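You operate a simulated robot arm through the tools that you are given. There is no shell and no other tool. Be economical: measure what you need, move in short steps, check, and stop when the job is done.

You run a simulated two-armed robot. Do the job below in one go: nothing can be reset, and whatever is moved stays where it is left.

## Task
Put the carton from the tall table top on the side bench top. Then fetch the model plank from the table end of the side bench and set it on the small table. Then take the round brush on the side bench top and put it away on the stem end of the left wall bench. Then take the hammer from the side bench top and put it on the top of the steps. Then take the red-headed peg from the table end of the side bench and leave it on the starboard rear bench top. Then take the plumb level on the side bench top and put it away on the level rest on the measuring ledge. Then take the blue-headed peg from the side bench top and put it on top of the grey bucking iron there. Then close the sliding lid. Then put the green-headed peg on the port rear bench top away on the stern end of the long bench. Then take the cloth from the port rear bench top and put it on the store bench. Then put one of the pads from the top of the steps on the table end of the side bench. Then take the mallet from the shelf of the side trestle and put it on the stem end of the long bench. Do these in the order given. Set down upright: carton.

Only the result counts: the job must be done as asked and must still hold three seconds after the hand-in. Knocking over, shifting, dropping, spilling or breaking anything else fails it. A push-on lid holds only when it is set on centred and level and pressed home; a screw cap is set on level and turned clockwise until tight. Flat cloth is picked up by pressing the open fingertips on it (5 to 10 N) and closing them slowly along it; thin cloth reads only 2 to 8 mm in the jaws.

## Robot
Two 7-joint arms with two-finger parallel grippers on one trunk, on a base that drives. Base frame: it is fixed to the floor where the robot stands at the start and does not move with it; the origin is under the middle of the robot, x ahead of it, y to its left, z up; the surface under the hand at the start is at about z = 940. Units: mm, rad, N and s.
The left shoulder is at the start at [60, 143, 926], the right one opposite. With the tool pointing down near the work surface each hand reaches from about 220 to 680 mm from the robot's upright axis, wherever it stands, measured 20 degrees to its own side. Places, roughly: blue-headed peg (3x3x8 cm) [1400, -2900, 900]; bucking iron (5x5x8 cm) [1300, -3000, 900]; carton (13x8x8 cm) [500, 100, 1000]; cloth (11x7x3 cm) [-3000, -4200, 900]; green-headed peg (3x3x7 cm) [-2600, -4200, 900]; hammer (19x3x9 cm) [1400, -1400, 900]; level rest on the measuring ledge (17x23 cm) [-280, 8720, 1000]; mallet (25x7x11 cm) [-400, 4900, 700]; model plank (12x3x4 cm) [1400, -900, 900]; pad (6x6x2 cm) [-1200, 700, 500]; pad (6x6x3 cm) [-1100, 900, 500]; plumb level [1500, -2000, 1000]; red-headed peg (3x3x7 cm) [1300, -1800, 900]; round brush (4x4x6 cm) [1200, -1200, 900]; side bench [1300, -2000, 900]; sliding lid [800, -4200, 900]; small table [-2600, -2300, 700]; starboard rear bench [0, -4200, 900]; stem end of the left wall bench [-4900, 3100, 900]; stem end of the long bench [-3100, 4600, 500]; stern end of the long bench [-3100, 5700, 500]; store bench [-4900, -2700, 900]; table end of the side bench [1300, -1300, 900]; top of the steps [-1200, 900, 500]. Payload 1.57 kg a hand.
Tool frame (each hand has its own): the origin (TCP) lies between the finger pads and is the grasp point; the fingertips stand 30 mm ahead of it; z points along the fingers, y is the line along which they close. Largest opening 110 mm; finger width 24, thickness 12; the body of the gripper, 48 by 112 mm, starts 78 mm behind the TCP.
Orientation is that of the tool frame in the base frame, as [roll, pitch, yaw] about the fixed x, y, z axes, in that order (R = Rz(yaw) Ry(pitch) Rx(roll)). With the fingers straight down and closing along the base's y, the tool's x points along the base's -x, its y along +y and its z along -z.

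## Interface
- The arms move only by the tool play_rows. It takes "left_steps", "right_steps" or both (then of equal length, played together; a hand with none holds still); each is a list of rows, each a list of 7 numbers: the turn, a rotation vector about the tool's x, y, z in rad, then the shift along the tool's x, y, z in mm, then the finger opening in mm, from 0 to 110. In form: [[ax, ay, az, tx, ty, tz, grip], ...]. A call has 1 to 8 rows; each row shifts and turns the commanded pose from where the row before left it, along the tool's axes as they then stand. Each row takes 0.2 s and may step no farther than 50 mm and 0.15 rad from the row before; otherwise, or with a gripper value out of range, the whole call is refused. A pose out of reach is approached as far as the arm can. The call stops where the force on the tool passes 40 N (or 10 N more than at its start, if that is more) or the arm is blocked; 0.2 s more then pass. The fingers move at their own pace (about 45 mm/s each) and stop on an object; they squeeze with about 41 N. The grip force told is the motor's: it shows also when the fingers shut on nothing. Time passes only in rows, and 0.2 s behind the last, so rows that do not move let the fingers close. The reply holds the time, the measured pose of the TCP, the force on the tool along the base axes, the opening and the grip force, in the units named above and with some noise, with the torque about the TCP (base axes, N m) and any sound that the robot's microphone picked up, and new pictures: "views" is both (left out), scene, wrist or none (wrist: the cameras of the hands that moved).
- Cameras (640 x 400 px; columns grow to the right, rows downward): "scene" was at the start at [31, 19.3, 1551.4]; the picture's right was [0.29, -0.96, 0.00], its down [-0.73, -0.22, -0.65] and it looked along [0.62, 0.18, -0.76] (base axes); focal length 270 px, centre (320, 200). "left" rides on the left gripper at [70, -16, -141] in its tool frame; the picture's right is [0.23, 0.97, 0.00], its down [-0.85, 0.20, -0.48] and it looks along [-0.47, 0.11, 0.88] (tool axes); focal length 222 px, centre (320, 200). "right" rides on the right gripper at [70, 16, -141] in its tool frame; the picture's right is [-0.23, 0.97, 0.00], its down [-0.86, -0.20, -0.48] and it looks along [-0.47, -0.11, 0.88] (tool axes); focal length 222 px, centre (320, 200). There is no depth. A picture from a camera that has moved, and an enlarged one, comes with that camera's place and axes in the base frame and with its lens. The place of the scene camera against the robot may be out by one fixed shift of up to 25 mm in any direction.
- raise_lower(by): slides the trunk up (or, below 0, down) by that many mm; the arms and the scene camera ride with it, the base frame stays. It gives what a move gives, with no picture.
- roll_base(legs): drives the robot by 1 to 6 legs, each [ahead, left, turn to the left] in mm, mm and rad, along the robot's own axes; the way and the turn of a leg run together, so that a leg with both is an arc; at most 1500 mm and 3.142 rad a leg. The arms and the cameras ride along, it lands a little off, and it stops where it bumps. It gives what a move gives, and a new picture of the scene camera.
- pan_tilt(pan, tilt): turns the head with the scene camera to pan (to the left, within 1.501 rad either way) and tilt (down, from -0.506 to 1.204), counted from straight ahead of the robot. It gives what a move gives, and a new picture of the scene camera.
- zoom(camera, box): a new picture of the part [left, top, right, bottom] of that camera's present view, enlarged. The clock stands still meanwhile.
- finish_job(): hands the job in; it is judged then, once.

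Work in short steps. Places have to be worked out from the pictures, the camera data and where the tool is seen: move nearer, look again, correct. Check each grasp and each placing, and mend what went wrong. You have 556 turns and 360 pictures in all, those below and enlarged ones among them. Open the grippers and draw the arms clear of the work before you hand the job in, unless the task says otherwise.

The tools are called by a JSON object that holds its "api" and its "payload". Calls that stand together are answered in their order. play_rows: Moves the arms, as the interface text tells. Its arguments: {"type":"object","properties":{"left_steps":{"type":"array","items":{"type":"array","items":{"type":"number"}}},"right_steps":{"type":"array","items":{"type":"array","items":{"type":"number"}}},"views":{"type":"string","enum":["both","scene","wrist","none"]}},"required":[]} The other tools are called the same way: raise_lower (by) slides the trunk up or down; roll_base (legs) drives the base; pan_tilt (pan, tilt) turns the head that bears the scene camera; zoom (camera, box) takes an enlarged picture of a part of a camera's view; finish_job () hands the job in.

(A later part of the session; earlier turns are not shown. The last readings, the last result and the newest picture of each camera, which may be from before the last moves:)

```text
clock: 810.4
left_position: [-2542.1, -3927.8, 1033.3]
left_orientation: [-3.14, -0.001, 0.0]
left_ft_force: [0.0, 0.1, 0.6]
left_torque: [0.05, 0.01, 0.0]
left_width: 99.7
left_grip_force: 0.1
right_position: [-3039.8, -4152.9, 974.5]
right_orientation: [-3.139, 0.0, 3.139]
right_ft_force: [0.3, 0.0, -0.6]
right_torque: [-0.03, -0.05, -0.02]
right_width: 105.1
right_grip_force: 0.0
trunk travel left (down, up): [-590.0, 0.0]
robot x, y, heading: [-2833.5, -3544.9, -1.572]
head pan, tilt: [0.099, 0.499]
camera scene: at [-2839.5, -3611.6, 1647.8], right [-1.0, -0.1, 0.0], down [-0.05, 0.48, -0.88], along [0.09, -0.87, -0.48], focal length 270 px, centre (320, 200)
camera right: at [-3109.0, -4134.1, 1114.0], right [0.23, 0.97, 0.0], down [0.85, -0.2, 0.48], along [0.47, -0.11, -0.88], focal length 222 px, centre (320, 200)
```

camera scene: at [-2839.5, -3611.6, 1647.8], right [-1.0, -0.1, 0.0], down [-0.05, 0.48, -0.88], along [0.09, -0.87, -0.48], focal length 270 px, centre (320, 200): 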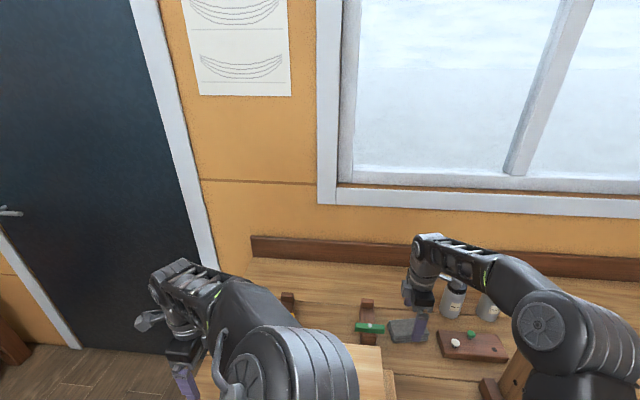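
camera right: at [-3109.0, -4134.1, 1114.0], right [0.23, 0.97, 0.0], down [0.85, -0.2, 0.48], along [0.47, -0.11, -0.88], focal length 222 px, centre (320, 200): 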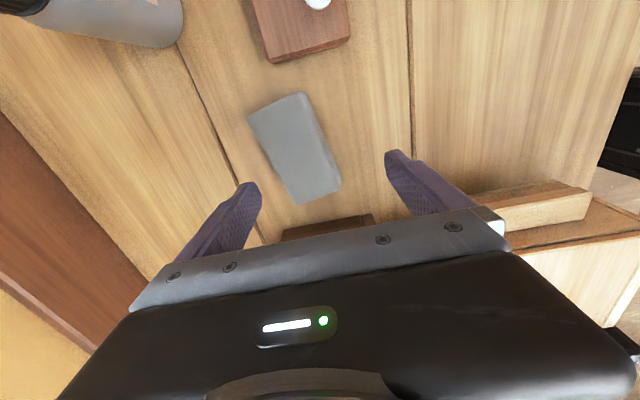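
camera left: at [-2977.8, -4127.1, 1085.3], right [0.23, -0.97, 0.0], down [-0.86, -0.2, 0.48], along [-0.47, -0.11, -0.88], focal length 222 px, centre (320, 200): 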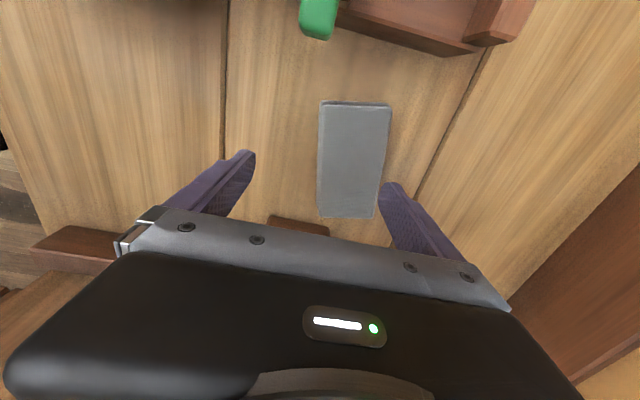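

Cloth centre ≈[-3046,-4172], turned about 10°. I align the hand, descend beside its long edges and close slowly.

{"api": "play_rows", "payload": {"right_steps": [[0, 0, 0, 6, -19, 0, 108], [0, 0, -0.145, 0, 0, 0, 108], [0, 0, 0, 0, 0, 40, 108], [0, 0, 0, 0, 0, 0, 108]], "views": "wrist"}}

```text
clock: 811.4
left_position: [-2541.1, -3927.1, 1033.9]
left_orientation: [-3.141, -0.001, -0.001]
left_ft_force: [0.1, 0.8, -0.2]
left_torque: [-0.01, 0.05, 0.01]
left_width: 99.9
left_grip_force: 0.1
right_position: [-3044.4, -4172.0, 935.3]
right_orientation: [-3.136, 0.0, -2.999]
right_ft_force: [0.1, 0.9, 0.2]
right_torque: [-0.03, -0.01, -0.01]
right_width: 107.9
right_grip_force: 0.1
trunk travel left (down, up): [-590.0, 0.0]
robot x, y, heading: [-2835.9, -3548.1, -1.572]
head pan, tilt: [0.099, 0.499]
camera right: at [-3115.8, -4163.0, 1075.7], right [0.09, 1.0, -0.01], down [0.87, -0.07, 0.48], along [0.48, -0.05, -0.88], focal length 222 px, centre (320, 200)
```

right: 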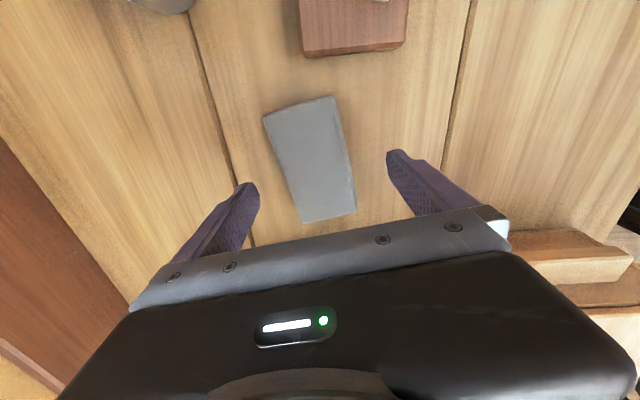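

Slight shift, then down to 896 and close slowly.

{"api": "play_rows", "payload": {"right_steps": [[0, 0, 0, 8, -5, 20, 108], [0, 0, 0, 0, 0, 18, 108], [0, 0, 0, 0, 0, 0, 90], [0, 0, 0, 0, 0, 0, 75], [0, 0, 0, 0, 0, 0, 60], [0, 0, 0, 0, 0, 0, 45], [0, 0, 0, 0, 0, 0, 30], [0, 0, 0, 0, 0, 0, 20]], "views": "wrist"}}

```text
clock: 813.2
left_position: [-2540.9, -3927.5, 1034.6]
left_orientation: [3.14, 0.001, -0.001]
left_ft_force: [0.2, -0.3, -0.3]
left_torque: [0.0, -0.01, 0.0]
left_width: 100.0
left_grip_force: 0.1
right_position: [-3052.4, -4176.1, 896.5]
right_orientation: [-3.137, 0.0, -2.998]
right_ft_force: [-0.6, 0.0, 0.4]
right_torque: [0.03, 0.03, 0.0]
right_width: 64.2
right_grip_force: 40.9
trunk travel left (down, up): [-590.0, 0.0]
robot x, y, heading: [-2833.8, -3547.3, -1.574]
head pan, tilt: [0.099, 0.499]
camera right: at [-3123.7, -4168.8, 1037.2], right [0.09, 1.0, 0.0], down [0.87, -0.07, 0.48], along [0.48, -0.05, -0.88], focal length 222 px, centre (320, 200)
```

right: 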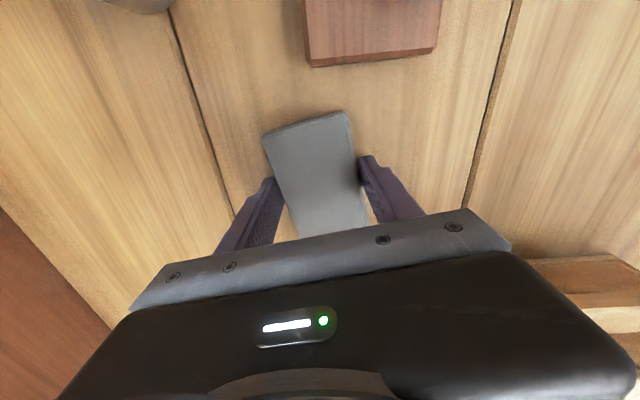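

Gripped as a firm stack (64 mm, 41 N). Lift.

{"api": "play_rows", "payload": {"right_steps": [[0, 0, 0, 0, 0, -20, 20], [0, 0, 0, 0, 0, -40, 20], [0, 0, 0, 0, 0, -40, 20], [0, 0, 0, 0, 0, 0, 20]], "views": "wrist"}}

```text
clock: 814.2
left_position: [-2540.4, -3927.6, 1034.4]
left_orientation: [3.142, -0.001, -0.001]
left_ft_force: [-0.6, 0.2, 0.6]
left_torque: [0.0, 0.0, 0.01]
left_width: 100.2
left_grip_force: 0.0
right_position: [-3052.8, -4178.5, 996.2]
right_orientation: [-3.138, -0.001, -2.998]
right_ft_force: [-0.7, -0.5, -0.7]
right_torque: [0.0, 0.02, -0.03]
right_width: 64.2
right_grip_force: 40.7
trunk travel left (down, up): [-590.0, 0.0]
robot x, y, heading: [-2835.5, -3550.4, -1.573]
head pan, tilt: [0.099, 0.499]
camera right: at [-3124.1, -4169.1, 1136.3], right [0.09, 1.0, 0.0], down [0.87, -0.07, 0.48], along [0.48, -0.05, -0.88], focal length 222 px, centre (320, 200)
```

right: 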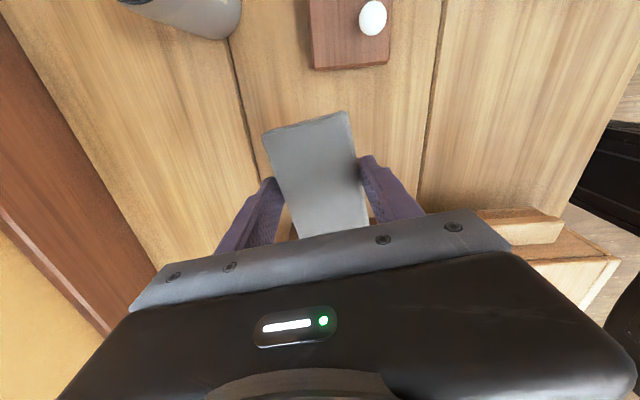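

Cloth lifted. I back off and drive toward the store bench on the west wall.

{"api": "roll_base", "payload": {"legs": [[-550, 0, 0], [0, -1000, 0], [0, 0, -1.57]]}}

```text
clock: 826.0
left_position: [-4219.3, -3262.7, 1034.0]
left_orientation: [-3.14, 0.0, -1.625]
left_ft_force: [-1.1, 0.1, 0.3]
left_torque: [0.01, 0.03, 0.0]
left_width: 99.9
left_grip_force: 0.0
right_position: [-4438.6, -2739.2, 996.2]
right_orientation: [-3.138, 0.0, 1.658]
right_ft_force: [0.0, 0.4, -0.6]
right_torque: [-0.02, -0.01, 0.0]
right_width: 63.9
right_grip_force: 40.7
trunk travel left (down, up): [-590.0, 0.0]
robot x, y, heading: [-3823.1, -2992.5, 3.083]
head pan, tilt: [0.099, 0.499]
camera scene: at [-3896.2, -2998.9, 1647.9], right [-0.04, 1.0, 0.0], down [0.48, 0.02, -0.88], along [-0.88, -0.04, -0.48], focal length 270 px, centre (320, 200)
```

scene: 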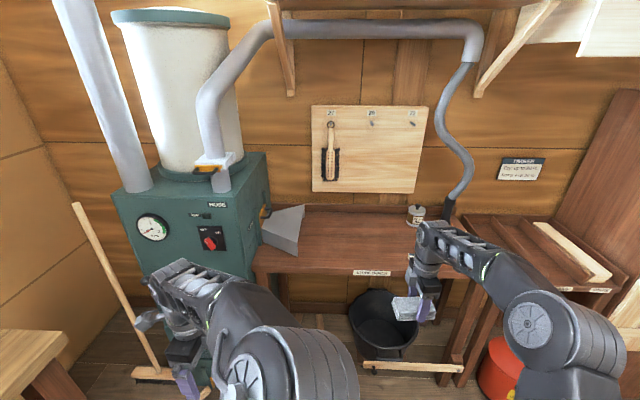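

The store bench's middle is free. The left hand would meet the stove, so I tuck it in, straighten, and drive ahead.

{"api": "play_rows", "payload": {"left_steps": [[0, 0, 0, -30, -35, 0, 60], [0, 0, 0, -30, -35, 0, 60], [0, 0, 0, -30, -35, 0, 60], [0, 0, 0, -35, -30, 0, 60], [0, 0, 0, 0, 0, 0, 60]], "views": "none"}}

{"api": "roll_base", "payload": {"legs": [[0, 0, 0.058], [0, -60, 0], [380, 0, 0]]}}

```text
clock: 827.0
left_position: [-4089.9, -3171.4, 1030.4]
left_orientation: [-3.028, 0.1, -1.439]
left_ft_force: [0.2, 0.4, 0.2]
left_torque: [-0.01, 0.03, -0.01]
left_width: 60.1
left_grip_force: 0.0
left hand out of reach, approached as far as the arm can: row 4
right_position: [-4439.2, -2738.4, 994.5]
right_orientation: [-3.135, 0.002, 1.659]
right_ft_force: [0.5, 0.4, -0.9]
right_torque: [0.0, 0.03, 0.01]
right_width: 63.7
right_grip_force: 41.2
trunk travel left (down, up): [-590.0, 0.0]
robot x, y, heading: [-3821.7, -2992.8, 3.086]
head pan, tilt: [0.099, 0.499]
stopped in row 5 (left hand): the arm was blocked; the commanded pose is now the measured one
```

```text
clock: 830.5
left_position: [-4464.9, -3126.1, 1029.2]
left_orientation: [-3.025, 0.098, -1.387]
left_ft_force: [0.3, -0.3, -0.6]
left_torque: [-0.04, 0.0, -0.04]
left_width: 60.1
left_grip_force: 0.0
right_position: [-4837.2, -2712.3, 994.7]
right_orientation: [-3.137, 0.001, 1.714]
right_ft_force: [0.2, 0.4, -1.3]
right_torque: [0.0, -0.02, -0.02]
right_width: 63.9
right_grip_force: 40.6
trunk travel left (down, up): [-590.0, 0.0]
robot x, y, heading: [-4206.8, -2929.5, 3.14]
head pan, tilt: [0.099, 0.499]
camera scene: at [-4281.1, -2941.6, 1647.8], right [-0.1, 1.0, 0.0], down [0.48, 0.05, -0.88], along [-0.87, -0.09, -0.48], focal length 270 px, centre (320, 200)
```

scene: 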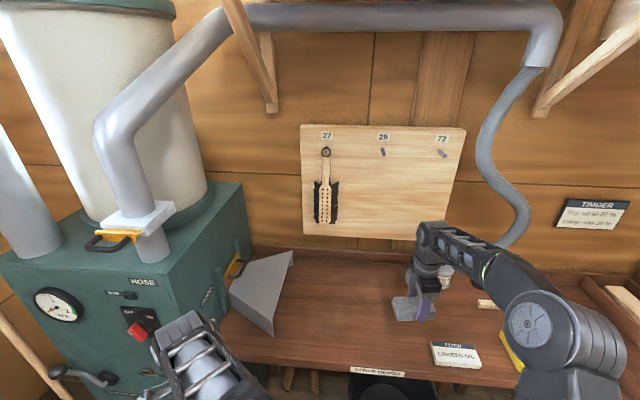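

Free area is a bit further in and to the left. I move the hand to about [-4880,-2790] and lower.

{"api": "play_rows", "payload": {"right_steps": [[0, 0, 0, -38, -20, 0, 20], [0, 0, 0, -38, -20, 0, 20], [0, 0, 0, 0, 0, 40, 20], [0, 0, 0, 0, 0, 30, 20], [0, 0, 0, 0, 0, 0, 20]], "views": "both"}}

```text
clock: 831.7
left_position: [-4463.9, -3124.6, 1030.5]
left_orientation: [-3.028, 0.099, -1.385]
left_ft_force: [0.3, 0.0, -0.7]
left_torque: [-0.01, 0.02, -0.03]
left_width: 60.1
left_grip_force: 0.0
right_position: [-4866.3, -2792.1, 926.0]
right_orientation: [-3.135, 0.001, 1.713]
right_ft_force: [-0.2, -1.1, -1.3]
right_torque: [0.0, -0.01, 0.02]
right_width: 63.7
right_grip_force: 41.1
trunk travel left (down, up): [-590.0, 0.0]
robot x, y, heading: [-4205.5, -2928.7, 3.14]
head pan, tilt: [0.099, 0.499]
camera scene: at [-4279.9, -2941.4, 1647.9], right [-0.1, 1.0, 0.0], down [0.48, 0.05, -0.88], along [-0.87, -0.09, -0.48], focal length 270 px, centre (320, 200)
camera right: at [-4858.5, -2720.1, 1066.2], right [1.0, -0.09, -0.01], down [-0.07, -0.87, 0.48], along [-0.05, -0.48, -0.88], focal length 222 px, centre (320, 200)
```

scene: 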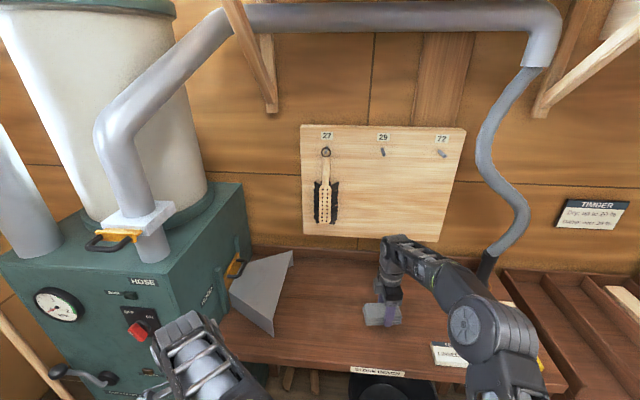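
right: 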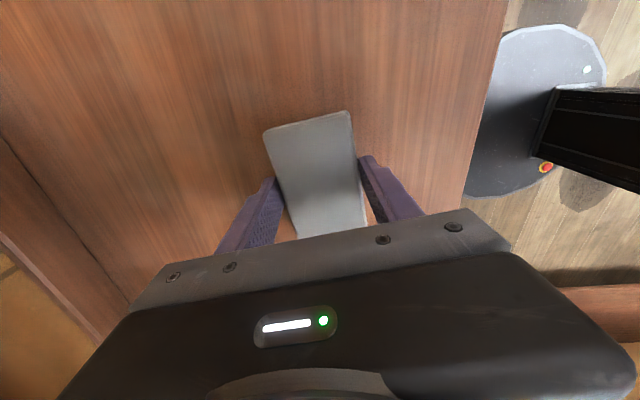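

Clear below. I lower gently until contact.

{"api": "play_rows", "payload": {"right_steps": [[0, 0, 0, 0, 0, 10, 20], [0, 0, 0, 0, 0, 10, 20]], "views": "none"}}

{"api": "play_rows", "payload": {"right_steps": [[0, 0, 0, 0, 0, 5, 20], [0, 0, 0, 0, 0, 5, 20]], "views": "none"}}

```text
clock: 832.3
left_position: [-4464.3, -3126.1, 1029.3]
left_orientation: [-3.026, 0.098, -1.386]
left_ft_force: [-0.2, 1.0, -0.6]
left_torque: [0.0, -0.01, 0.01]
left_width: 59.7
left_grip_force: 0.0
right_position: [-4865.4, -2793.1, 906.9]
right_orientation: [-3.137, 0.0, 1.713]
right_ft_force: [-0.2, 0.2, -0.4]
right_torque: [-0.02, 0.0, -0.01]
right_width: 63.8
right_grip_force: 40.6
trunk travel left (down, up): [-590.0, 0.0]
robot x, y, heading: [-4204.6, -2929.9, 3.137]
head pan, tilt: [0.099, 0.499]
```

```text
clock: 832.9
left_position: [-4464.5, -3125.2, 1029.0]
left_orientation: [-3.028, 0.099, -1.385]
left_ft_force: [-0.1, 0.0, 0.5]
left_torque: [-0.01, -0.01, 0.0]
left_width: 60.3
left_grip_force: 0.0
right_position: [-4865.2, -2794.6, 897.4]
right_orientation: [-3.136, 0.0, 1.713]
right_ft_force: [0.6, 0.0, 1.2]
right_torque: [-0.02, -0.07, 0.01]
right_width: 63.5
right_grip_force: 40.9
trunk travel left (down, up): [-590.0, 0.0]
robot x, y, heading: [-4209.8, -2928.2, 3.137]
head pan, tilt: [0.099, 0.499]
```

Touching. Two more mm, then open and withdraw.

{"api": "play_rows", "payload": {"right_steps": [[0, 0, 0, 0, 0, 2, 20], [0, 0, 0, 0, 0, 0, 70], [0, 0, 0, 0, 0, 0, 85], [0, 0, 0, 0, 0, 0, 95], [0, 0, 0, 0, 0, 0, 95], [0, 0, 0, 0, 0, -40, 95], [0, 0, 0, 0, 0, -40, 95], [0, 0, 0, 0, 0, -40, 95]], "views": "wrist"}}

```text
clock: 834.7
left_position: [-4464.1, -3126.0, 1029.2]
left_orientation: [-3.028, 0.101, -1.386]
left_ft_force: [1.3, -0.4, 0.0]
left_torque: [0.0, 0.0, 0.02]
left_width: 59.8
left_grip_force: 0.0
right_position: [-4865.3, -2792.4, 1015.0]
right_orientation: [-3.138, -0.001, 1.713]
right_ft_force: [0.8, -0.1, -0.3]
right_torque: [0.01, 0.01, -0.04]
right_width: 95.2
right_grip_force: 0.1
trunk travel left (down, up): [-590.0, 0.0]
robot x, y, heading: [-4208.6, -2929.8, 3.137]
head pan, tilt: [0.099, 0.499]
camera right: at [-4858.6, -2720.7, 1155.4], right [1.0, -0.09, 0.0], down [-0.07, -0.87, 0.48], along [-0.05, -0.48, -0.88], focal length 222 px, centre (320, 200)
```

right: 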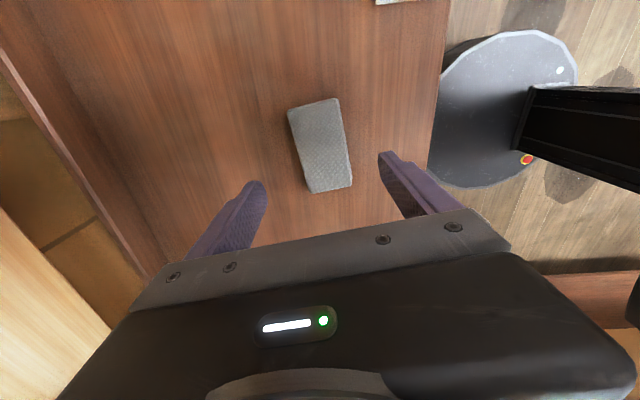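

The cloth lies on the store bench. On my way I'll set the yellow turn-button straight again with the right hand; I drive back to the port rear bench.

{"api": "roll_base", "payload": {"legs": [[-300, 0, 0], [0, 0, 1.573], [120, 750, 0], [120, 760, 0]]}}

{"api": "play_rows", "payload": {"right_steps": [[0, 0, 0.1, 0, 0, 0, 0], [0, 0, 0.045, 0, 0, 0, 0], [0, 0, 0, 0, 0, 0, 0], [0, 0, 0, 0, 0, 0, 0], [0, 0, 0, 0, 0, 0, 0]], "views": "none"}}

{"api": "zoom", "payload": {"camera": "scene", "box": [260, 160, 500, 300]}}

```text
clock: 848.0
left_position: [-2213.7, -3426.8, 1029.0]
left_orientation: [-3.028, 0.1, 0.167]
left_ft_force: [0.4, 0.1, 0.0]
left_torque: [-0.01, 0.01, 0.02]
left_width: 59.9
left_grip_force: 0.2
right_position: [-2552.7, -3822.6, 1014.0]
right_orientation: [-3.136, 0.0, -3.017]
right_ft_force: [0.2, 0.5, 0.5]
right_torque: [-0.02, 0.06, -0.02]
right_width: 94.8
right_grip_force: 0.0
trunk travel left (down, up): [-590.0, 0.0]
robot x, y, heading: [-2403.2, -3165.0, -1.587]
head pan, tilt: [0.099, 0.499]
camera scene: at [-2409.7, -3228.1, 1647.9], right [-1.0, -0.08, 0.0], down [-0.04, 0.48, -0.88], along [0.07, -0.88, -0.48], focal length 270 px, centre (320, 200)
```

scene: 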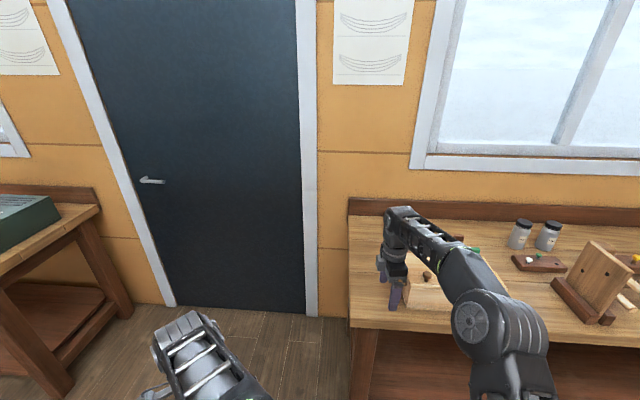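

```text
clock: 849.2
left_position: [-2213.0, -3425.9, 1030.4]
left_orientation: [-3.027, 0.1, 0.171]
left_ft_force: [0.2, 0.0, -0.3]
left_torque: [0.02, -0.03, 0.0]
left_width: 60.0
left_grip_force: 0.1
right_position: [-2552.5, -3822.1, 1013.9]
right_orientation: [-3.136, 0.0, 3.122]
right_ft_force: [0.3, 0.2, -0.6]
right_torque: [0.04, 0.01, -0.04]
right_width: 0.2
right_grip_force: 6.0
trunk travel left (down, up): [-590.0, 0.0]
robot x, y, heading: [-2405.1, -3164.8, -1.589]
head pan, tilt: [0.099, 0.499]
```

```text
2.67 times, centred on (380, 230) of scene
camera zoom: at [-2410.3, -3228.0, 1647.9], right [-1.0, -0.08, 0.0], down [-0.04, 0.48, -0.88], along [0.07, -0.88, -0.48], focal length 720 px, centre (160, 120)
```

zoom: 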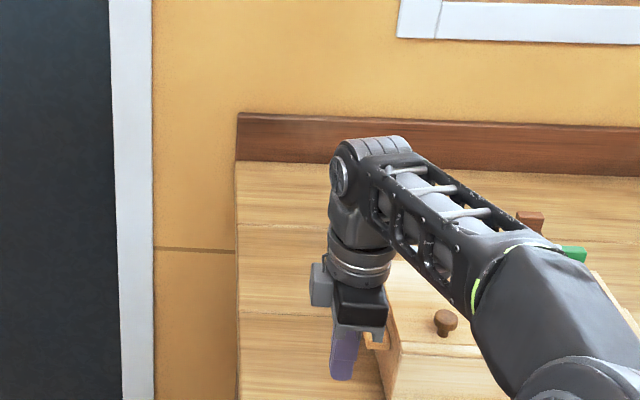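

I raise the hand, and drive so that the closed right fist comes in front of the button's swung-out end.

{"api": "play_rows", "payload": {"right_steps": [[0, 0, 0, 0, 0, -40, 0], [0, 0, 0, 0, 0, -30, 0], [0, 0, 0, 0, 0, 0, 0]], "views": "none"}}

{"api": "roll_base", "payload": {"legs": [[0, 0, 0.016], [265, -66, 0]]}}

{"api": "play_rows", "payload": {"right_steps": [[0, 0, 0, 0, 0, 0, 0]], "views": "wrist"}}

```text
clock: 850.0
left_position: [-2212.7, -3426.1, 1029.7]
left_orientation: [-3.028, 0.099, 0.166]
left_ft_force: [-0.2, 0.2, 0.5]
left_torque: [-0.01, -0.02, 0.01]
left_width: 59.9
left_grip_force: 0.1
right_position: [-2552.8, -3819.8, 1044.3]
right_orientation: [-3.137, 0.001, 3.124]
right_ft_force: [-0.2, -0.4, -0.3]
right_torque: [-0.03, 0.0, 0.0]
right_width: 0.1
right_grip_force: 21.2
right hand out of reach, approached as far as the arm can: row 1, 2
trunk travel left (down, up): [-590.0, 0.0]
robot x, y, heading: [-2406.3, -3165.8, -1.59]
head pan, tilt: [0.099, 0.499]
```

```text
clock: 852.2
left_position: [-2277.4, -3686.6, 1029.2]
left_orientation: [-3.028, 0.099, 0.181]
left_ft_force: [0.1, 0.0, -0.2]
left_torque: [0.0, -0.01, 0.02]
left_width: 59.7
left_grip_force: 0.0
right_position: [-2612.6, -4085.5, 1042.9]
right_orientation: [-3.137, 0.001, 3.135]
right_ft_force: [-0.2, -0.1, -1.1]
right_torque: [0.03, -0.01, 0.02]
right_width: 0.0
right_grip_force: 21.5
trunk travel left (down, up): [-590.0, 0.0]
robot x, y, heading: [-2472.8, -3427.2, -1.574]
head pan, tilt: [0.099, 0.499]
camera scene: at [-2476.8, -3491.5, 1647.8], right [-1.0, -0.09, 0.0], down [-0.04, 0.48, -0.88], along [0.08, -0.87, -0.48], focal length 270 px, centre (320, 200)
```

scene: 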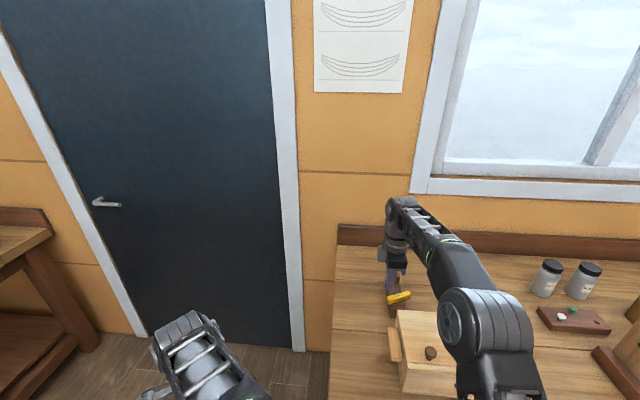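

```text
clock: 852.6
left_position: [-2277.9, -3684.3, 1028.3]
left_orientation: [-3.027, 0.099, 0.182]
left_ft_force: [0.1, -1.0, -0.3]
left_torque: [-0.01, -0.01, 0.02]
left_width: 59.8
left_grip_force: 0.1
right_position: [-2612.7, -4085.6, 1043.1]
right_orientation: [-3.137, -0.001, 3.135]
right_ft_force: [-0.9, 0.0, 0.3]
right_torque: [-0.02, 0.02, 0.01]
right_width: 0.0
right_grip_force: 21.5
trunk travel left (down, up): [-590.0, 0.0]
robot x, y, heading: [-2470.0, -3424.7, -1.576]
head pan, tilt: [0.099, 0.499]
camera right: at [-2682.0, -4066.4, 1184.4], right [0.23, 0.97, -0.01], down [0.85, -0.2, 0.48], along [0.47, -0.12, -0.88], focal length 222 px, centre (320, 200)
```

right: 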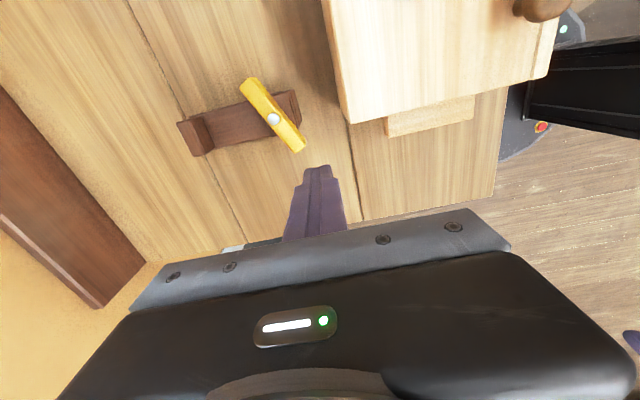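

The bar's near end is at about [-2615,-4111]; it needs about 16–20 mm push toward -y. I lower the fist in front of it and push in steps.

{"api": "play_rows", "payload": {"right_steps": [[0, 0, 0, 0, 0, 45, 0], [0, 0, 0, 0, 0, 45, 0], [0, 0, 0, 0, 0, 33, 0], [0, 0, 0, 0, -8, 0, 0], [0, 0, 0, 0, -6, 0, 0], [0, 0, 0, 0, 0, 0, 0]], "views": "wrist"}}

```text
clock: 853.4
left_position: [-2277.1, -3684.4, 1029.3]
left_orientation: [-3.027, 0.099, 0.181]
left_ft_force: [-0.7, -0.3, 0.7]
left_torque: [0.08, -0.03, 0.0]
left_width: 60.0
left_grip_force: 0.0
right_position: [-2609.3, -4092.8, 942.2]
right_orientation: [-3.109, 0.008, 3.135]
right_ft_force: [3.2, 4.3, 17.3]
right_torque: [-0.15, 0.25, -0.1]
right_width: 0.0
right_grip_force: 21.0
trunk travel left (down, up): [-590.0, 0.0]
robot x, y, heading: [-2469.7, -3425.8, -1.579]
head pan, tilt: [0.099, 0.499]
stopped in row 3 (right hand): the force on the tool passed its limit at 62 N (the readings are from after the stop); the commanded pose is now the measured one
camera right: at [-2679.7, -4070.1, 1082.1], right [0.23, 0.97, -0.03], down [0.85, -0.19, 0.49], along [0.47, -0.14, -0.87], focal length 222 px, centre (320, 200)
```

right: 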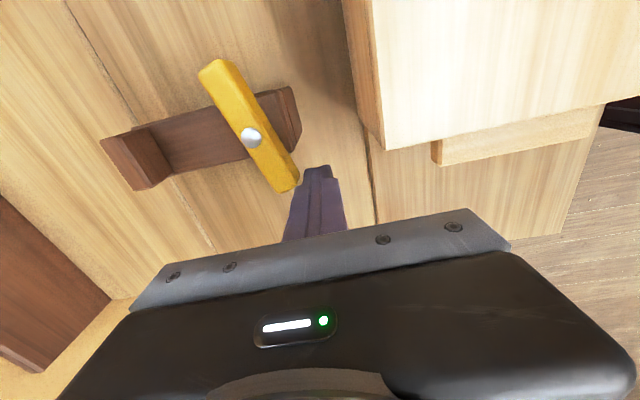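

The tips landed on the bar's top (≈912). I lift, move 18 mm nearer to me, and lower again.

{"api": "play_rows", "payload": {"right_steps": [[0, 0, 0, 0, 0, -25, 0], [0.03, 0, 0, 0, 22, 0, 0], [0, 0, 0, 0, 0, 0, 0]], "views": "wrist"}}

```text
clock: 854.2
left_position: [-2276.7, -3686.7, 1029.6]
left_orientation: [-3.027, 0.098, 0.182]
left_ft_force: [-0.3, 0.0, 0.5]
left_torque: [0.01, -0.02, 0.0]
left_width: 59.9
left_grip_force: 0.1
right_position: [-2610.1, -4068.7, 963.1]
right_orientation: [-3.082, 0.003, 3.135]
right_ft_force: [0.1, -0.8, 0.4]
right_torque: [0.04, 0.01, -0.06]
right_width: 0.0
right_grip_force: 21.7
trunk travel left (down, up): [-590.0, 0.0]
robot x, y, heading: [-2472.9, -3425.3, -1.578]
head pan, tilt: [0.099, 0.499]
camera right: at [-2680.8, -4043.1, 1102.7], right [0.23, 0.97, -0.05], down [0.85, -0.18, 0.49], along [0.47, -0.16, -0.87], focal length 222 px, centre (320, 200)
```

right: 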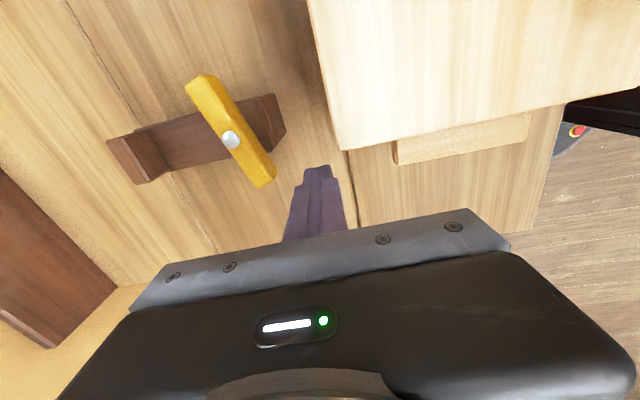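

I undo the small tilt, lower in front of the bar, and push 40 mm forward in steps.

{"api": "play_rows", "payload": {"right_steps": [[-0.058, 0, 0, 0, 0, 0, 0], [0, 0, 0, 0, 0, 20, 0], [0, 0, 0, 0, 0, 18, 0], [0, 0, 0, 0, 0, 0, 0]], "views": "none"}}

{"api": "play_rows", "payload": {"right_steps": [[0, 0, 0, 0, -12, 0, 0], [0, 0, 0, 0, -10, 0, 0], [0, 0, 0, 0, -8, 0, 0], [0, 0, 0, 0, 0, 0, 0]], "views": "wrist"}}

```text
clock: 855.2
left_position: [-2276.3, -3685.8, 1030.2]
left_orientation: [-3.026, 0.099, 0.181]
left_ft_force: [1.3, -0.1, 0.0]
left_torque: [-0.01, 0.03, -0.01]
left_width: 59.8
left_grip_force: 0.0
right_position: [-2610.7, -4068.9, 927.1]
right_orientation: [-3.141, 0.004, 3.133]
right_ft_force: [-0.4, 0.2, 0.6]
right_torque: [-0.02, 0.0, -0.01]
right_width: 0.1
right_grip_force: 21.2
trunk travel left (down, up): [-590.0, 0.0]
robot x, y, heading: [-2473.4, -3423.4, -1.579]
head pan, tilt: [0.099, 0.499]
```

```text
clock: 856.2
left_position: [-2277.2, -3684.3, 1029.6]
left_orientation: [-3.027, 0.1, 0.182]
left_ft_force: [0.3, -0.2, 0.0]
left_torque: [-0.02, 0.03, 0.01]
left_width: 59.8
left_grip_force: 0.0
right_position: [-2611.6, -4097.9, 925.3]
right_orientation: [3.14, 0.006, 3.133]
right_ft_force: [0.1, 3.6, -0.1]
right_torque: [-0.06, 0.02, -0.05]
right_width: 0.0
right_grip_force: 21.4
trunk travel left (down, up): [-590.0, 0.0]
robot x, y, heading: [-2471.8, -3422.0, -1.577]
head pan, tilt: [0.099, 0.499]
camera right: at [-2681.6, -4081.0, 1066.2], right [0.23, 0.97, 0.0], down [0.85, -0.21, 0.48], along [0.47, -0.11, -0.88], focal length 222 px, centre (320, 200)
```

right: 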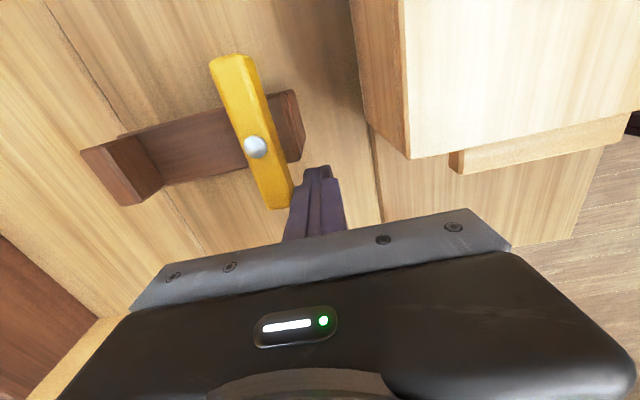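

The bar now lies parallel to the bench, as originally. I retreat and rise.

{"api": "play_rows", "payload": {"right_steps": [[0, 0, 0, 0, 15, 0, 0], [0, 0, 0, 0, 15, 0, 0], [0, 0, 0, 0, 0, -40, 20], [0, 0, 0, 0, 0, -40, 60], [0, 0, 0, 0, 0, -40, 60], [0, 0, 0, 0, 0, 0, 60]], "views": "none"}}

{"api": "roll_base", "payload": {"legs": [[-450, 0, 0]]}}

{"api": "zoom", "payload": {"camera": "scene", "box": [340, 200, 560, 320]}}

```text
clock: 857.6
left_position: [-2277.5, -3685.7, 1030.4]
left_orientation: [-3.027, 0.1, 0.182]
left_ft_force: [0.1, -0.2, -0.7]
left_torque: [0.02, 0.02, 0.04]
left_width: 59.9
left_grip_force: 0.1
right_position: [-2612.4, -4068.5, 1046.2]
right_orientation: [3.141, 0.006, 3.135]
right_ft_force: [-0.5, -0.1, -0.5]
right_torque: [0.02, 0.0, 0.06]
right_width: 60.1
right_grip_force: 0.0
trunk travel left (down, up): [-590.0, 0.0]
robot x, y, heading: [-2470.1, -3426.5, -1.575]
head pan, tilt: [0.099, 0.499]
```

```text
clock: 860.4
left_position: [-2276.3, -3232.6, 1029.6]
left_orientation: [-3.029, 0.099, 0.182]
left_ft_force: [0.1, 0.6, -0.3]
left_torque: [-0.03, 0.03, -0.01]
left_width: 59.8
left_grip_force: 0.0
right_position: [-2609.3, -3615.1, 1047.1]
right_orientation: [-3.141, 0.006, 3.135]
right_ft_force: [0.8, -0.1, 0.0]
right_torque: [-0.01, 0.01, -0.02]
right_width: 60.3
right_grip_force: 0.1
trunk travel left (down, up): [-590.0, 0.0]
robot x, y, heading: [-2470.0, -2974.6, -1.576]
head pan, tilt: [0.099, 0.499]
camera scene: at [-2474.1, -3038.0, 1647.9], right [-1.0, -0.09, 0.0], down [-0.05, 0.48, -0.88], along [0.08, -0.87, -0.48], focal length 270 px, centre (320, 200)
```

scene: 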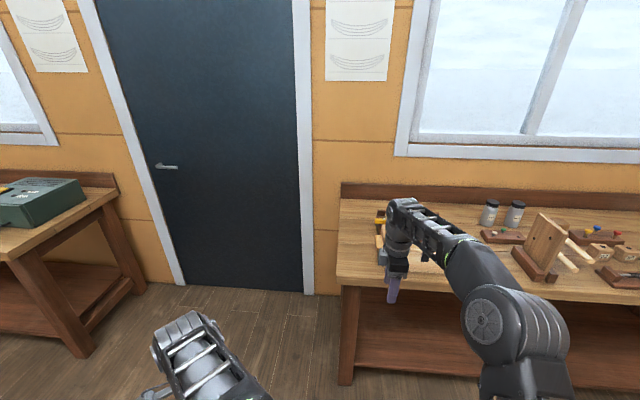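

```text
2.91 times, centred on (450, 260) of scene
camera zoom: at [-2474.1, -3038.0, 1647.9], right [-1.0, -0.09, 0.0], down [-0.05, 0.48, -0.88], along [0.08, -0.87, -0.48], focal length 786 px, centre (-58, 26)
```

zoom: 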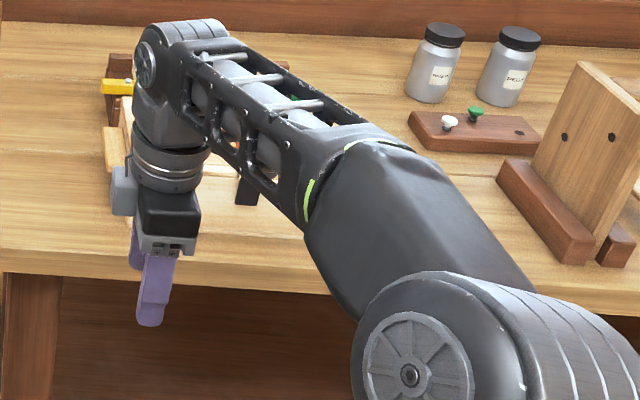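

Everything there is in order. Now the pad: I drive back toward the steps.

{"api": "roll_base", "payload": {"legs": [[0, 1200, 0], [0, 1220, 0], [0, 0, -1.566]]}}

{"api": "roll_base", "payload": {"legs": [[0, -1240, 0], [0, -1240, 0]]}}

```text
clock: 876.1
left_position: [-290.2, -3182.4, 1029.6]
left_orientation: [-3.025, 0.099, -1.382]
left_ft_force: [-0.2, -0.1, -1.0]
left_torque: [0.02, -0.02, 0.01]
left_width: 60.0
left_grip_force: 0.1
right_position: [-673.4, -2850.5, 1045.9]
right_orientation: [-3.14, 0.005, 1.571]
right_ft_force: [0.1, 0.4, 1.3]
right_torque: [-0.01, -0.05, 0.02]
right_width: 60.1
right_grip_force: 0.1
trunk travel left (down, up): [-590.0, 0.0]
robot x, y, heading: [-30.7, -2984.7, -3.136]
head pan, tilt: [0.099, 0.499]
camera scene: at [-105.6, -2997.6, 1647.9], right [-0.1, 0.99, 0.0], down [0.48, 0.05, -0.88], along [-0.87, -0.09, -0.48], focal length 270 px, centre (320, 200)
```

scene: 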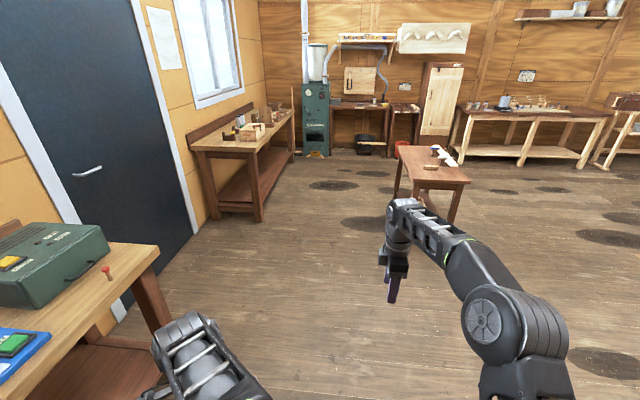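

```text
clock: 888.3
left_position: [-316.1, -689.8, 1029.2]
left_orientation: [-3.028, 0.1, -1.369]
left_ft_force: [0.2, -0.1, 0.0]
left_torque: [-0.04, 0.0, -0.02]
left_width: 60.1
left_grip_force: 0.1
right_position: [-706.3, -363.4, 1047.5]
right_orientation: [-3.142, 0.005, 1.586]
right_ft_force: [0.2, 0.7, -0.2]
right_torque: [-0.02, -0.03, -0.02]
right_width: 60.1
right_grip_force: 0.1
trunk travel left (down, up): [-590.0, 0.0]
robot x, y, heading: [-63.9, -486.5, -3.122]
head pan, tilt: [0.099, 0.499]
camera scene: at [-135.4, -501.8, 1647.9], right [-0.11, 0.99, 0.0], down [0.48, 0.05, -0.88], along [-0.87, -0.1, -0.48], focal length 270 px, centre (320, 200)
```

scene: 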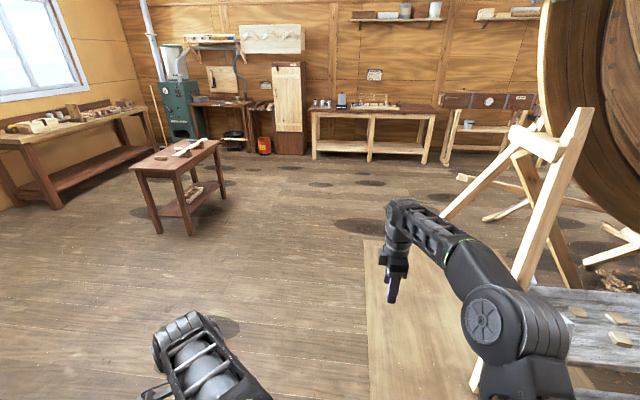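

Continue to the steps' side.

{"api": "roll_base", "payload": {"legs": [[0, -1265, -0.02]]}}

{"api": "pan_tilt", "payload": {"pan": -0.1, "tilt": 0.65}}

```text
clock: 894.6
left_position: [-328.0, 564.0, 1029.8]
left_orientation: [-3.025, 0.099, -1.388]
left_ft_force: [-0.5, -0.3, 0.1]
left_torque: [-0.01, 0.0, 0.02]
left_width: 60.0
left_grip_force: 0.1
right_position: [-709.1, 898.4, 1045.9]
right_orientation: [-3.141, 0.006, 1.565]
right_ft_force: [-0.1, -0.5, -0.7]
right_torque: [-0.01, 0.0, 0.02]
right_width: 60.0
right_grip_force: 0.0
trunk travel left (down, up): [-590.0, 0.0]
robot x, y, heading: [-64.9, 761.7, 3.135]
head pan, tilt: [0.099, 0.499]
camera scene: at [-141.9, 748.0, 1647.9], right [-0.09, 1.0, 0.0], down [0.48, 0.04, -0.88], along [-0.87, -0.08, -0.48], focal length 270 px, centre (320, 200)
```

scene: 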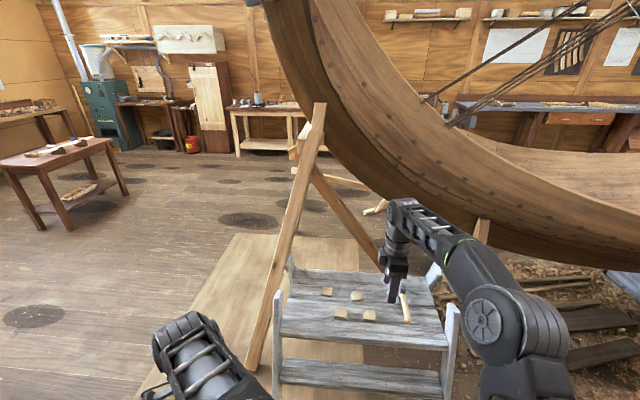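

```text
clock: 895.3
left_position: [-326.9, 564.7, 1029.7]
left_orientation: [-3.025, 0.1, -1.389]
left_ft_force: [-0.3, -0.8, -0.3]
left_torque: [-0.04, -0.02, 0.0]
left_width: 60.0
left_grip_force: 0.0
right_position: [-708.2, 898.8, 1045.1]
right_orientation: [-3.141, 0.006, 1.565]
right_ft_force: [-0.6, -0.5, -0.3]
right_torque: [0.0, 0.02, 0.01]
right_width: 60.1
right_grip_force: 0.1
trunk travel left (down, up): [-590.0, 0.0]
robot x, y, heading: [-66.0, 760.7, 3.137]
head pan, tilt: [-0.099, 0.649]
camera scene: at [-137.7, 765.2, 1634.5], right [0.1, 0.99, 0.0], down [0.6, -0.06, -0.8], along [-0.79, 0.08, -0.6], focal length 270 px, centre (320, 200)
```

scene: 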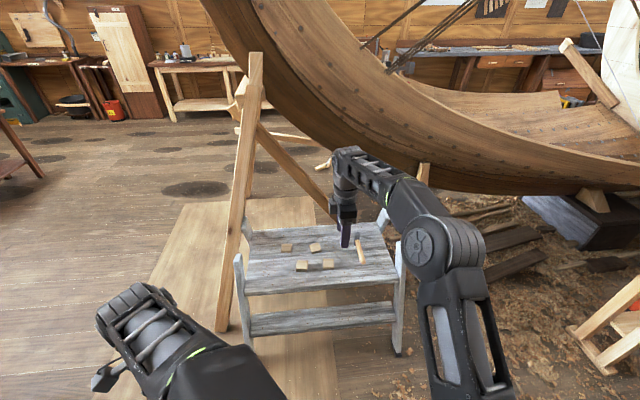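

P1 pad at [-1084,905]. I drive ahead 372 and lower the trunk 400.

{"api": "roll_base", "payload": {"legs": [[372, 0, 0]]}}

{"api": "raise_lower", "payload": {"by": -400}}

{"api": "play_rows", "payload": {"right_steps": [[0, 0, 0, 0, 0, 0, 100], [0, 0, 0, 0, 0, 0, 100]], "views": "wrist"}}

```text
clock: 897.7
left_position: [-698.3, 563.9, 1029.7]
left_orientation: [-3.026, 0.099, -1.387]
left_ft_force: [-0.4, 0.4, 0.5]
left_torque: [0.0, -0.04, -0.04]
left_width: 60.0
left_grip_force: 0.2
right_position: [-1081.3, 898.2, 1045.8]
right_orientation: [3.138, 0.006, 1.568]
right_ft_force: [-0.2, -0.7, 0.1]
right_torque: [-0.01, -0.02, 0.01]
right_width: 60.1
right_grip_force: 0.0
trunk travel left (down, up): [-590.0, 0.0]
robot x, y, heading: [-441.4, 759.2, 3.14]
head pan, tilt: [-0.099, 0.649]
camera scene: at [-510.0, 766.3, 1634.5], right [0.1, 0.99, 0.0], down [0.6, -0.06, -0.8], along [-0.79, 0.08, -0.61], focal length 270 px, centre (320, 200)
```

scene: 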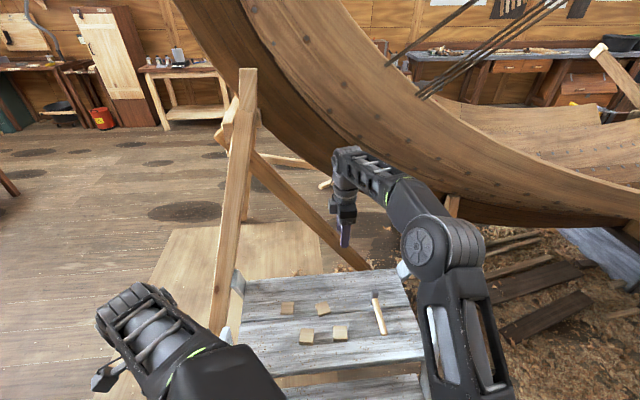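

```text
clock: 901.5
left_position: [-697.2, 564.8, 629.6]
left_orientation: [-3.026, 0.099, -1.387]
left_ft_force: [0.0, 0.5, -0.1]
left_torque: [0.0, 0.01, 0.02]
left_width: 59.9
left_grip_force: 0.1
right_position: [-1081.7, 897.0, 647.8]
right_orientation: [3.14, 0.003, 1.568]
right_ft_force: [-0.2, -0.1, -0.6]
right_torque: [0.01, -0.03, 0.03]
right_width: 59.8
right_grip_force: 0.0
trunk travel left (down, up): [-190.0, 400.0]
robot x, y, heading: [-437.3, 757.1, 3.14]
head pan, tilt: [-0.099, 0.649]
```

```text
clock: 902.1
left_position: [-698.1, 564.9, 629.5]
left_orientation: [-3.026, 0.098, -1.386]
left_ft_force: [0.0, -0.2, 0.2]
left_torque: [0.01, 0.01, 0.03]
left_width: 60.1
left_grip_force: 0.1
right_position: [-1080.5, 898.1, 646.2]
right_orientation: [3.139, 0.005, 1.566]
right_ft_force: [0.1, -0.2, -0.3]
right_torque: [0.02, 0.02, 0.02]
right_width: 100.2
right_grip_force: 0.0
trunk travel left (down, up): [-190.0, 400.0]
robot x, y, heading: [-441.4, 761.0, 3.142]
head pan, tilt: [-0.099, 0.649]
camera right: at [-1064.4, 968.9, 786.8], right [0.97, -0.23, 0.0], down [-0.2, -0.85, 0.48], along [-0.11, -0.47, -0.88], focal length 222 px, centre (320, 200)
```

right: 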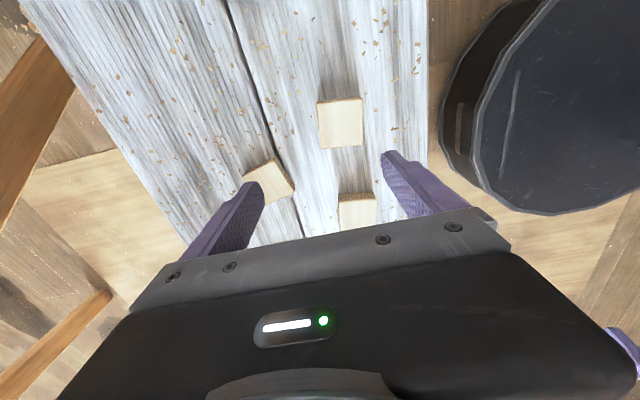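

Pad at [-1051,913]. Shift over it, descend, with opening 86.

{"api": "play_rows", "payload": {"right_steps": [[0, 0, 0, 15, 29, 0, 86], [0, 0, 0, 0, 0, 45, 86], [0, 0, 0, 0, 0, 30, 86], [0, 0, 0, 0, 0, 0, 86]], "views": "wrist"}}

```text
clock: 903.1
left_position: [-698.1, 564.1, 629.2]
left_orientation: [-3.026, 0.097, -1.385]
left_ft_force: [0.5, 0.5, 0.1]
left_torque: [-0.02, -0.01, -0.02]
left_width: 59.9
left_grip_force: 0.0
right_position: [-1050.4, 910.5, 572.4]
right_orientation: [3.141, 0.004, 1.567]
right_ft_force: [-0.8, -0.9, -0.2]
right_torque: [-0.04, -0.02, 0.01]
right_width: 86.2
right_grip_force: 0.1
trunk travel left (down, up): [-190.0, 400.0]
robot x, y, heading: [-438.4, 759.2, 3.138]
head pan, tilt: [-0.099, 0.649]
camera right: at [-1033.6, 982.7, 711.9], right [0.97, -0.23, 0.0], down [-0.2, -0.85, 0.48], along [-0.11, -0.47, -0.88], focal length 222 px, centre (320, 200)
```

right: 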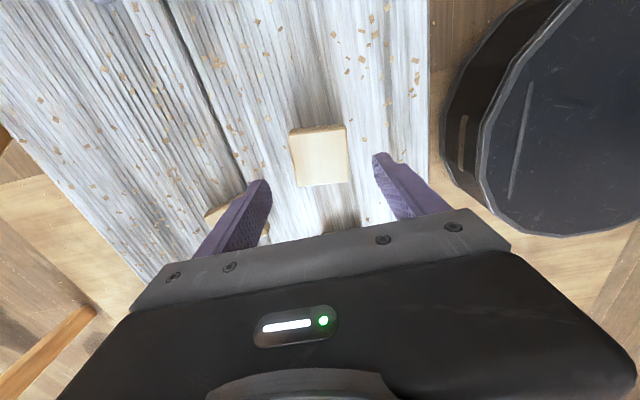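

Aligned. Down to ~507, close, lift.

{"api": "play_rows", "payload": {"right_steps": [[0, 0, 0, 4, 0, 35, 86], [0, 0, 0, 0, 0, 30, 86], [0, 0, 0, 0, 0, 0, 50], [0, 0, 0, 0, 0, 0, 50], [0, 0, 0, 0, 0, 0, 50], [0, 0, 0, 0, 0, 0, 50]], "views": "none"}}

{"api": "play_rows", "payload": {"right_steps": [[0, 0, 0, 0, 0, -30, 50], [0, 0, 0, 0, 0, -40, 50], [0, 0, 0, 0, 0, -40, 50], [0, 0, 0, 0, 0, 0, 50]], "views": "wrist"}}

```text
clock: 904.5
left_position: [-697.6, 565.1, 629.6]
left_orientation: [-3.026, 0.1, -1.386]
left_ft_force: [-0.4, 0.5, 0.8]
left_torque: [0.01, -0.01, -0.01]
left_width: 60.0
left_grip_force: 0.0
right_position: [-1051.0, 916.1, 506.2]
right_orientation: [3.141, 0.006, 1.567]
right_ft_force: [-0.7, 0.4, 0.5]
right_torque: [-0.01, -0.02, 0.0]
right_width: 58.0
right_grip_force: 31.9
trunk travel left (down, up): [-190.0, 400.0]
robot x, y, heading: [-435.5, 760.2, 3.14]
head pan, tilt: [-0.099, 0.649]
```

```text
clock: 905.5
left_position: [-697.2, 564.5, 629.3]
left_orientation: [-3.025, 0.099, -1.386]
left_ft_force: [-0.1, -0.1, -0.2]
left_torque: [-0.01, -0.01, 0.0]
left_width: 59.9
left_grip_force: 0.3
right_position: [-1048.2, 915.9, 617.4]
right_orientation: [3.141, 0.004, 1.568]
right_ft_force: [-0.5, 0.1, -0.5]
right_torque: [0.0, -0.02, -0.01]
right_width: 57.4
right_grip_force: 41.2
trunk travel left (down, up): [-190.0, 400.0]
robot x, y, heading: [-443.6, 761.4, 3.137]
head pan, tilt: [-0.099, 0.649]
camera right: at [-1032.4, 987.6, 758.1], right [0.97, -0.23, 0.0], down [-0.2, -0.85, 0.48], along [-0.11, -0.47, -0.88], focal length 222 px, centre (320, 200)
```

right: 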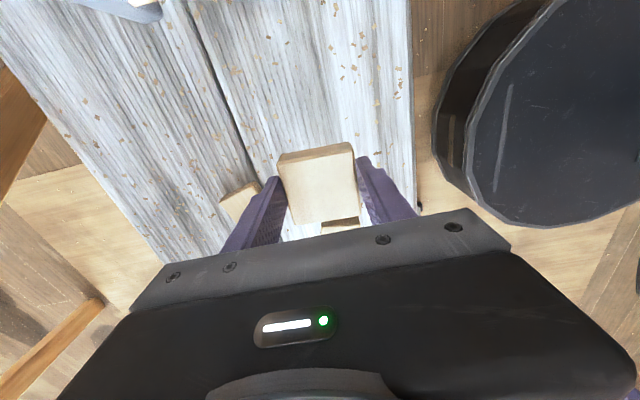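

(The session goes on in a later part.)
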